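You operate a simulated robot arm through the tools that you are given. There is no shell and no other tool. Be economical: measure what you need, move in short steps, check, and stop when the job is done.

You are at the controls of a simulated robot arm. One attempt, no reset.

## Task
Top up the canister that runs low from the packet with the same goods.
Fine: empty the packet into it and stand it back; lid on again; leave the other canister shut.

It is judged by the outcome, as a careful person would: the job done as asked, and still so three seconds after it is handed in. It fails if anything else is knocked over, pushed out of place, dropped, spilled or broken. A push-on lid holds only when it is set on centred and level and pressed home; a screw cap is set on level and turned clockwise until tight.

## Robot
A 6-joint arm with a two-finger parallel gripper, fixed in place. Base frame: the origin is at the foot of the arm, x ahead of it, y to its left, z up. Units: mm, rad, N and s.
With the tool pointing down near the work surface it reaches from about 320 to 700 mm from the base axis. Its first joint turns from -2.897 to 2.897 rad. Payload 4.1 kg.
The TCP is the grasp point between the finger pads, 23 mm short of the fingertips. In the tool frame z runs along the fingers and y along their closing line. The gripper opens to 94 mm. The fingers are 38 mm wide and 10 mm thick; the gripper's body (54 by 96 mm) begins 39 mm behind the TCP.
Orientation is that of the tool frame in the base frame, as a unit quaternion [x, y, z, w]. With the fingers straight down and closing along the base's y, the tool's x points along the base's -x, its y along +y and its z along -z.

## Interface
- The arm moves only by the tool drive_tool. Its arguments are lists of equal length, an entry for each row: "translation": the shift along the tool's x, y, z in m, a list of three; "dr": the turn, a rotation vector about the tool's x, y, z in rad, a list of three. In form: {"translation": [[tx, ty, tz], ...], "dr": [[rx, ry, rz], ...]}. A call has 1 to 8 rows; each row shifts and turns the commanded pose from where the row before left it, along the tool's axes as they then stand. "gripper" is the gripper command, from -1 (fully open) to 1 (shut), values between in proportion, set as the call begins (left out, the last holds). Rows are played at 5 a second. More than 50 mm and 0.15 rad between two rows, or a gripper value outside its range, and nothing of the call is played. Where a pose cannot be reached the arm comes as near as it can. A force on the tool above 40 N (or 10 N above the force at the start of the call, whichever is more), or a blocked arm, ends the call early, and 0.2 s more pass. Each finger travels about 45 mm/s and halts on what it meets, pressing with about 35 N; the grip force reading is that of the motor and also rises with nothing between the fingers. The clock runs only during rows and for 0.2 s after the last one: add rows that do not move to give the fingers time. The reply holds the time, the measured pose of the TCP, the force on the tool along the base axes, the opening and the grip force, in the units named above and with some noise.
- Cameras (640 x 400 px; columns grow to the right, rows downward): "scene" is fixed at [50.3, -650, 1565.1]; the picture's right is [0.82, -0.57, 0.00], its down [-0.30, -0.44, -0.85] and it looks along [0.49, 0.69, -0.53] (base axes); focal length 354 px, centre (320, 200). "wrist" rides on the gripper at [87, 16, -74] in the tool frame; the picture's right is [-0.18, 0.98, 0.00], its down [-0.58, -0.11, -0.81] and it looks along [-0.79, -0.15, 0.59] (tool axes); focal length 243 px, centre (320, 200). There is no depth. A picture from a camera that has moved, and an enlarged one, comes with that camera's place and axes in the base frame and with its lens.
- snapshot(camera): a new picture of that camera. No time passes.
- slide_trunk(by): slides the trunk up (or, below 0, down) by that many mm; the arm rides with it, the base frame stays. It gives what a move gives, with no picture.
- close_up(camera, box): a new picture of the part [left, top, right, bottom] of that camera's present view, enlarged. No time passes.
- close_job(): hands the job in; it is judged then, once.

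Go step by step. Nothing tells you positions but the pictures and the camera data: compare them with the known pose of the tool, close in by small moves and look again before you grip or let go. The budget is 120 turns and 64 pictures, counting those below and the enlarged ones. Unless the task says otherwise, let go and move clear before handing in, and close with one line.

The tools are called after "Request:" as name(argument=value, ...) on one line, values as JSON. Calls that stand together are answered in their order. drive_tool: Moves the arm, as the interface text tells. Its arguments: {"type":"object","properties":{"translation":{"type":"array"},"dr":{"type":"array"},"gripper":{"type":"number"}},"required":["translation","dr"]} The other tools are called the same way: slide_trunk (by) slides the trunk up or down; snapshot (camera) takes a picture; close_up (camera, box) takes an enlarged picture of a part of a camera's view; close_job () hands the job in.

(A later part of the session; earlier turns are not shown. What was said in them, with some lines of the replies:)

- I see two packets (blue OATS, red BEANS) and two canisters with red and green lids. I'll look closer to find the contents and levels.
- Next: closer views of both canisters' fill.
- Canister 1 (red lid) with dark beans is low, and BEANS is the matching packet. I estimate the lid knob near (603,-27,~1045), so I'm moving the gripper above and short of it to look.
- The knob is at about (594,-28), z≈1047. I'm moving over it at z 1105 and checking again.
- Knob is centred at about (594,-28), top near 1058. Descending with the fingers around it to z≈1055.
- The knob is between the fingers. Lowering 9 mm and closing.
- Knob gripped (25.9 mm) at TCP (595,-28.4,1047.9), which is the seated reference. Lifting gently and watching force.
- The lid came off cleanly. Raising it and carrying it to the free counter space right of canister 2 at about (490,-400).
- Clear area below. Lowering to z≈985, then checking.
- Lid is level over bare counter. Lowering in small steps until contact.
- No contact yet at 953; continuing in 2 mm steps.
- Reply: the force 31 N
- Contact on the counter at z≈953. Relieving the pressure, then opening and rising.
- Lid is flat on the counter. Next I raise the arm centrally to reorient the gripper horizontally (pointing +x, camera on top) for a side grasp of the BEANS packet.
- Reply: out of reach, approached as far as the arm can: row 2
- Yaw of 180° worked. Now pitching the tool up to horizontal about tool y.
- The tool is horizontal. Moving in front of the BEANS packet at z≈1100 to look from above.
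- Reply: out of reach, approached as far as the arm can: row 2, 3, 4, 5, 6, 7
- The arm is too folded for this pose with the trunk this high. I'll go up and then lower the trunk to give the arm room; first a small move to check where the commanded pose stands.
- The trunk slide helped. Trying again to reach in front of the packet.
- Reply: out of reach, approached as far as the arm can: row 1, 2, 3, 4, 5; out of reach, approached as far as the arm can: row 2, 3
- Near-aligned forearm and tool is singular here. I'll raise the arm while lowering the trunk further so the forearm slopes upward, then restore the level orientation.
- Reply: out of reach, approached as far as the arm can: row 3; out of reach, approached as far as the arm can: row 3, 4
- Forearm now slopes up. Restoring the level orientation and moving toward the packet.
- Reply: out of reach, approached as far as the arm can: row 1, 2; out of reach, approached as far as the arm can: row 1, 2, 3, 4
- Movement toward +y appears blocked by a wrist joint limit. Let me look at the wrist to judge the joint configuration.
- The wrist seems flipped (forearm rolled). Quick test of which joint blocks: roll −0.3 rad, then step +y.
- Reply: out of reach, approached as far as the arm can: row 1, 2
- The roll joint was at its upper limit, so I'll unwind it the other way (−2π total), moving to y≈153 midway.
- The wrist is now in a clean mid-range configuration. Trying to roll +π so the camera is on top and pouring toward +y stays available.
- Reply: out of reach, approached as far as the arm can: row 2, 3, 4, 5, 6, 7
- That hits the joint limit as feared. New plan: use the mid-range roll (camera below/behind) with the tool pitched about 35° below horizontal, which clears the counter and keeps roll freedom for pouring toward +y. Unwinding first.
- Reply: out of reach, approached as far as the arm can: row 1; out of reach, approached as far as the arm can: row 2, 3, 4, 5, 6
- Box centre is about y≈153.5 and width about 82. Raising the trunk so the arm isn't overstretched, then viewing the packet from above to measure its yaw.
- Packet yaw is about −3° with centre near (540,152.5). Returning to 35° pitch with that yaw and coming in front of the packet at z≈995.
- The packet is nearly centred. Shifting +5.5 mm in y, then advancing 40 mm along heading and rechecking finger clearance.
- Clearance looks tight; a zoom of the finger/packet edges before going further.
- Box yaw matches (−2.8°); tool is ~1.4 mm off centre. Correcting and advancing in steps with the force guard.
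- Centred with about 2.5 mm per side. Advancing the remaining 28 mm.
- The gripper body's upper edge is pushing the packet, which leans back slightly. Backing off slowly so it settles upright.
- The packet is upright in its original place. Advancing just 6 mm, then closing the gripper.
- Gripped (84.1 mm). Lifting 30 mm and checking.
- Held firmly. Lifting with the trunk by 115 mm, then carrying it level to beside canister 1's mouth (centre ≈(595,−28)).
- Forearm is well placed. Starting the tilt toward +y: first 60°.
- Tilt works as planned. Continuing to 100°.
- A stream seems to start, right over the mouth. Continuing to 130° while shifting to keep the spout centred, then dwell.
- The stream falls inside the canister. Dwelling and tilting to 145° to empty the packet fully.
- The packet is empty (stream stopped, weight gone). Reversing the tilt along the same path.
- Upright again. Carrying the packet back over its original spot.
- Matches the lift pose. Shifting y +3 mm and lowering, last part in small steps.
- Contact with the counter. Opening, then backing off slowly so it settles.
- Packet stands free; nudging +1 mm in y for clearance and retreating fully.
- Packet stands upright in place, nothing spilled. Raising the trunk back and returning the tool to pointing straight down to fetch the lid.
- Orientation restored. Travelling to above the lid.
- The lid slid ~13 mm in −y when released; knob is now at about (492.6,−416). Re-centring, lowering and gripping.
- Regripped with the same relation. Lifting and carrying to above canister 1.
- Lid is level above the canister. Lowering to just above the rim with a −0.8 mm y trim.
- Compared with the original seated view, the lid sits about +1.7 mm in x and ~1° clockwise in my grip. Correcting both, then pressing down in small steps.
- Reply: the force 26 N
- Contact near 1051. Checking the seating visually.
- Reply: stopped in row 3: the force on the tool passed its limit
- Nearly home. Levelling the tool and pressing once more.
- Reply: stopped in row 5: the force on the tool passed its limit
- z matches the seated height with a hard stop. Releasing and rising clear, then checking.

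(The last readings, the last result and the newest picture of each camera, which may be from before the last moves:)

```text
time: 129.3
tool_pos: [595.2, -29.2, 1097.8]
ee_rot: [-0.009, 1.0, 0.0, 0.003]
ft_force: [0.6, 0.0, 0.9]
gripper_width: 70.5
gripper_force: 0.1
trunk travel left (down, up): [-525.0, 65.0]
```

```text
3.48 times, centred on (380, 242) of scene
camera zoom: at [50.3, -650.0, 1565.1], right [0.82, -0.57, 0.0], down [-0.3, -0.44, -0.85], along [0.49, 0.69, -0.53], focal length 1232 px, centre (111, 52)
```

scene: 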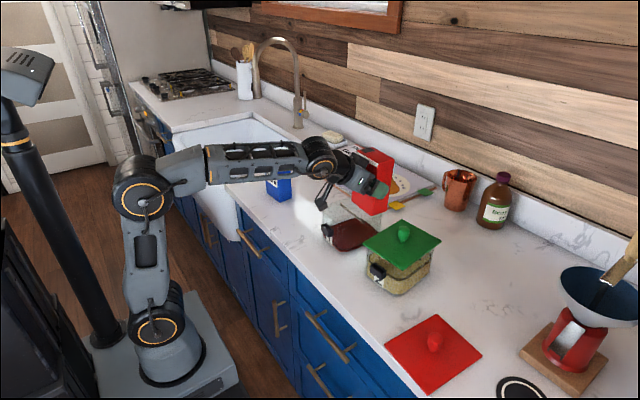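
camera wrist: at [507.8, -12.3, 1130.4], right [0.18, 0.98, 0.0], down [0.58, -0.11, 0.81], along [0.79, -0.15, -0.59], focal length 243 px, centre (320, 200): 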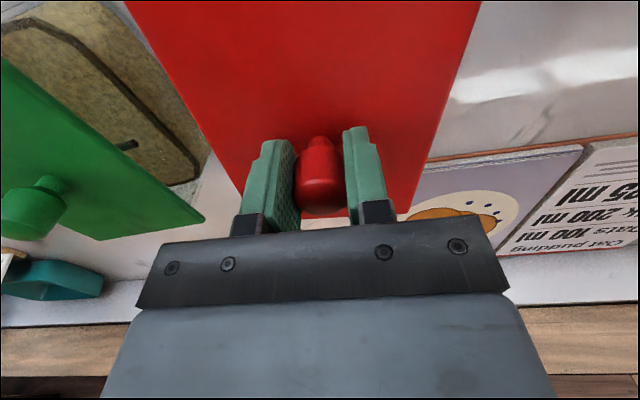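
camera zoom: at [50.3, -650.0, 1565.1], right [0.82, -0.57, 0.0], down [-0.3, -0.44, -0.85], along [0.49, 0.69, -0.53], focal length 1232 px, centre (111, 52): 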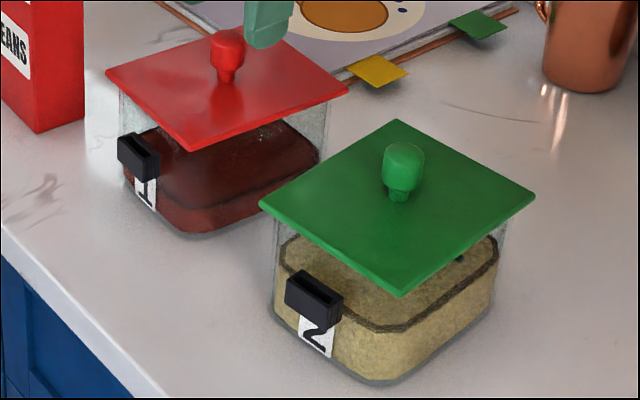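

The lid matches its original seated position. As insurance, I'll press on the knob top with closed fingers.

Request:
drive_tool(translation=[[0, 0.0005, 0], [0, 0, 0], [0, 0, 0], [0, 0, 0], [0, 0, 0], [0, 0, 0], [0, 0, 0], [0, 0, 0]], dr=[[0, 0.006, 0], [0, 0, 0], [0, 0, 0], [0, 0, 0], [0, 0, 0], [0, 0, 0], [0, 0, 0], [0, 0, 0]], gripper=1)

Request:
drive_tool(translation=[[0, 0, 0.006], [0, 0, 0.003], [0, 0, 0.002], [0, 0, 0.002], [0, 0, 0.002], [0, 0, 0.002], [0, 0, 0.002], [0, 0, 0.002]], dr=[[0, 0, 0], [0, 0, 0], [0, 0, 0], [0, 0, 0], [0, 0, 0], [0, 0, 0], [0, 0, 0], [0, 0, 0]])

```text
time: 131.1
tool_pos: [594.4, -29.7, 1098.0]
ee_rot: [-0.009, 1.0, 0.001, 0.0]
ft_force: [-0.1, 0.3, -0.2]
gripper_width: 0.0
gripper_force: 35.3
trunk travel left (down, up): [-525.0, 65.0]
```

```text
time: 132.8
tool_pos: [595.0, -27.9, 1085.2]
ee_rot: [-0.009, 1.0, 0.001, 0.006]
ft_force: [-6.2, 0.0, 13.9]
gripper_width: 0.0
gripper_force: 35.0
trunk travel left (down, up): [-525.0, 65.0]
stopped in row 8: the force on the tool passed its limit (the readings are from after the stop); the commanded pose is now the measured one
```

Pressed home with >40 N and no further travel. Rising clear and taking a final look.

Request:
drive_tool(translation=[[0, 0, -0.02], [0, 0, -0.04], [0, 0, -0.045], [0.03, 0, -0.03], [0.03, 0, -0.03], [0, 0, 0]], dr=[[0, 0, 0], [0, 0, 0], [0, 0, 0], [0, 0, 0], [0, 0, 0], [0, 0, 0]])

Request:
close_up(camera="scene", box=[240, 130, 460, 310])

Request:
snapshot(camera="wrist")

```text
time: 134.2
tool_pos: [535.3, -28.1, 1248.4]
ee_rot: [-0.009, 1.0, 0.0, 0.005]
ft_force: [-0.6, 1.0, -0.7]
gripper_width: 0.3
gripper_force: 34.7
trunk travel left (down, up): [-525.0, 65.0]
```

```text
2.22 times, centred on (350, 220) of scene
camera zoom: at [50.3, -650.0, 1565.1], right [0.82, -0.57, 0.0], down [-0.3, -0.44, -0.85], along [0.49, 0.69, -0.53], focal length 787 px, centre (253, 156)
```

zoom: 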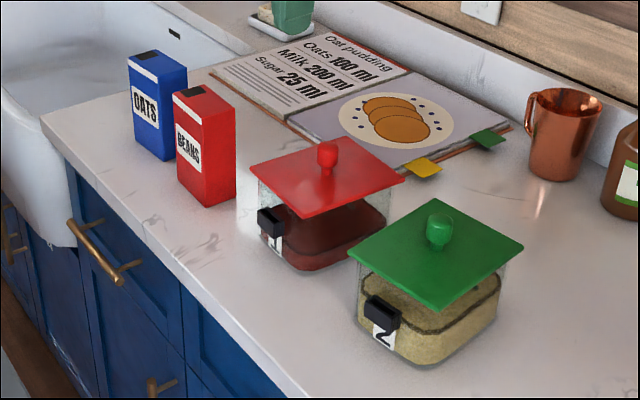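

```text
2 pictures are left
camera wrist: at [447.8, -13.6, 1322.1], right [0.17, 0.99, 0.0], down [0.58, -0.1, 0.81], along [0.8, -0.13, -0.58], focal length 243 px, centre (320, 200)
```

wrist: 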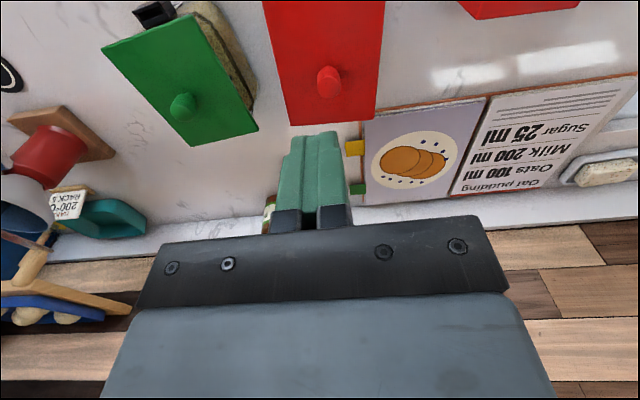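

Everything is back in place: canister 1 is topped up with its lid on level, the empty BEANS packet stands where it was, and canister 2 is still shut. I'm handing in.

Request:
close_job()

```text
The job is handed in.
```

I emptied the BEANS packet into canister 1, which was the one running low, and stood the packet back in its place. The lid is pressed home on canister 1, and canister 2 stayed shut. While I was lining up to grip it, the gripper tipped the packet back slightly. It settled upright in the same spot, and I saw nothing spilled in the pictures.
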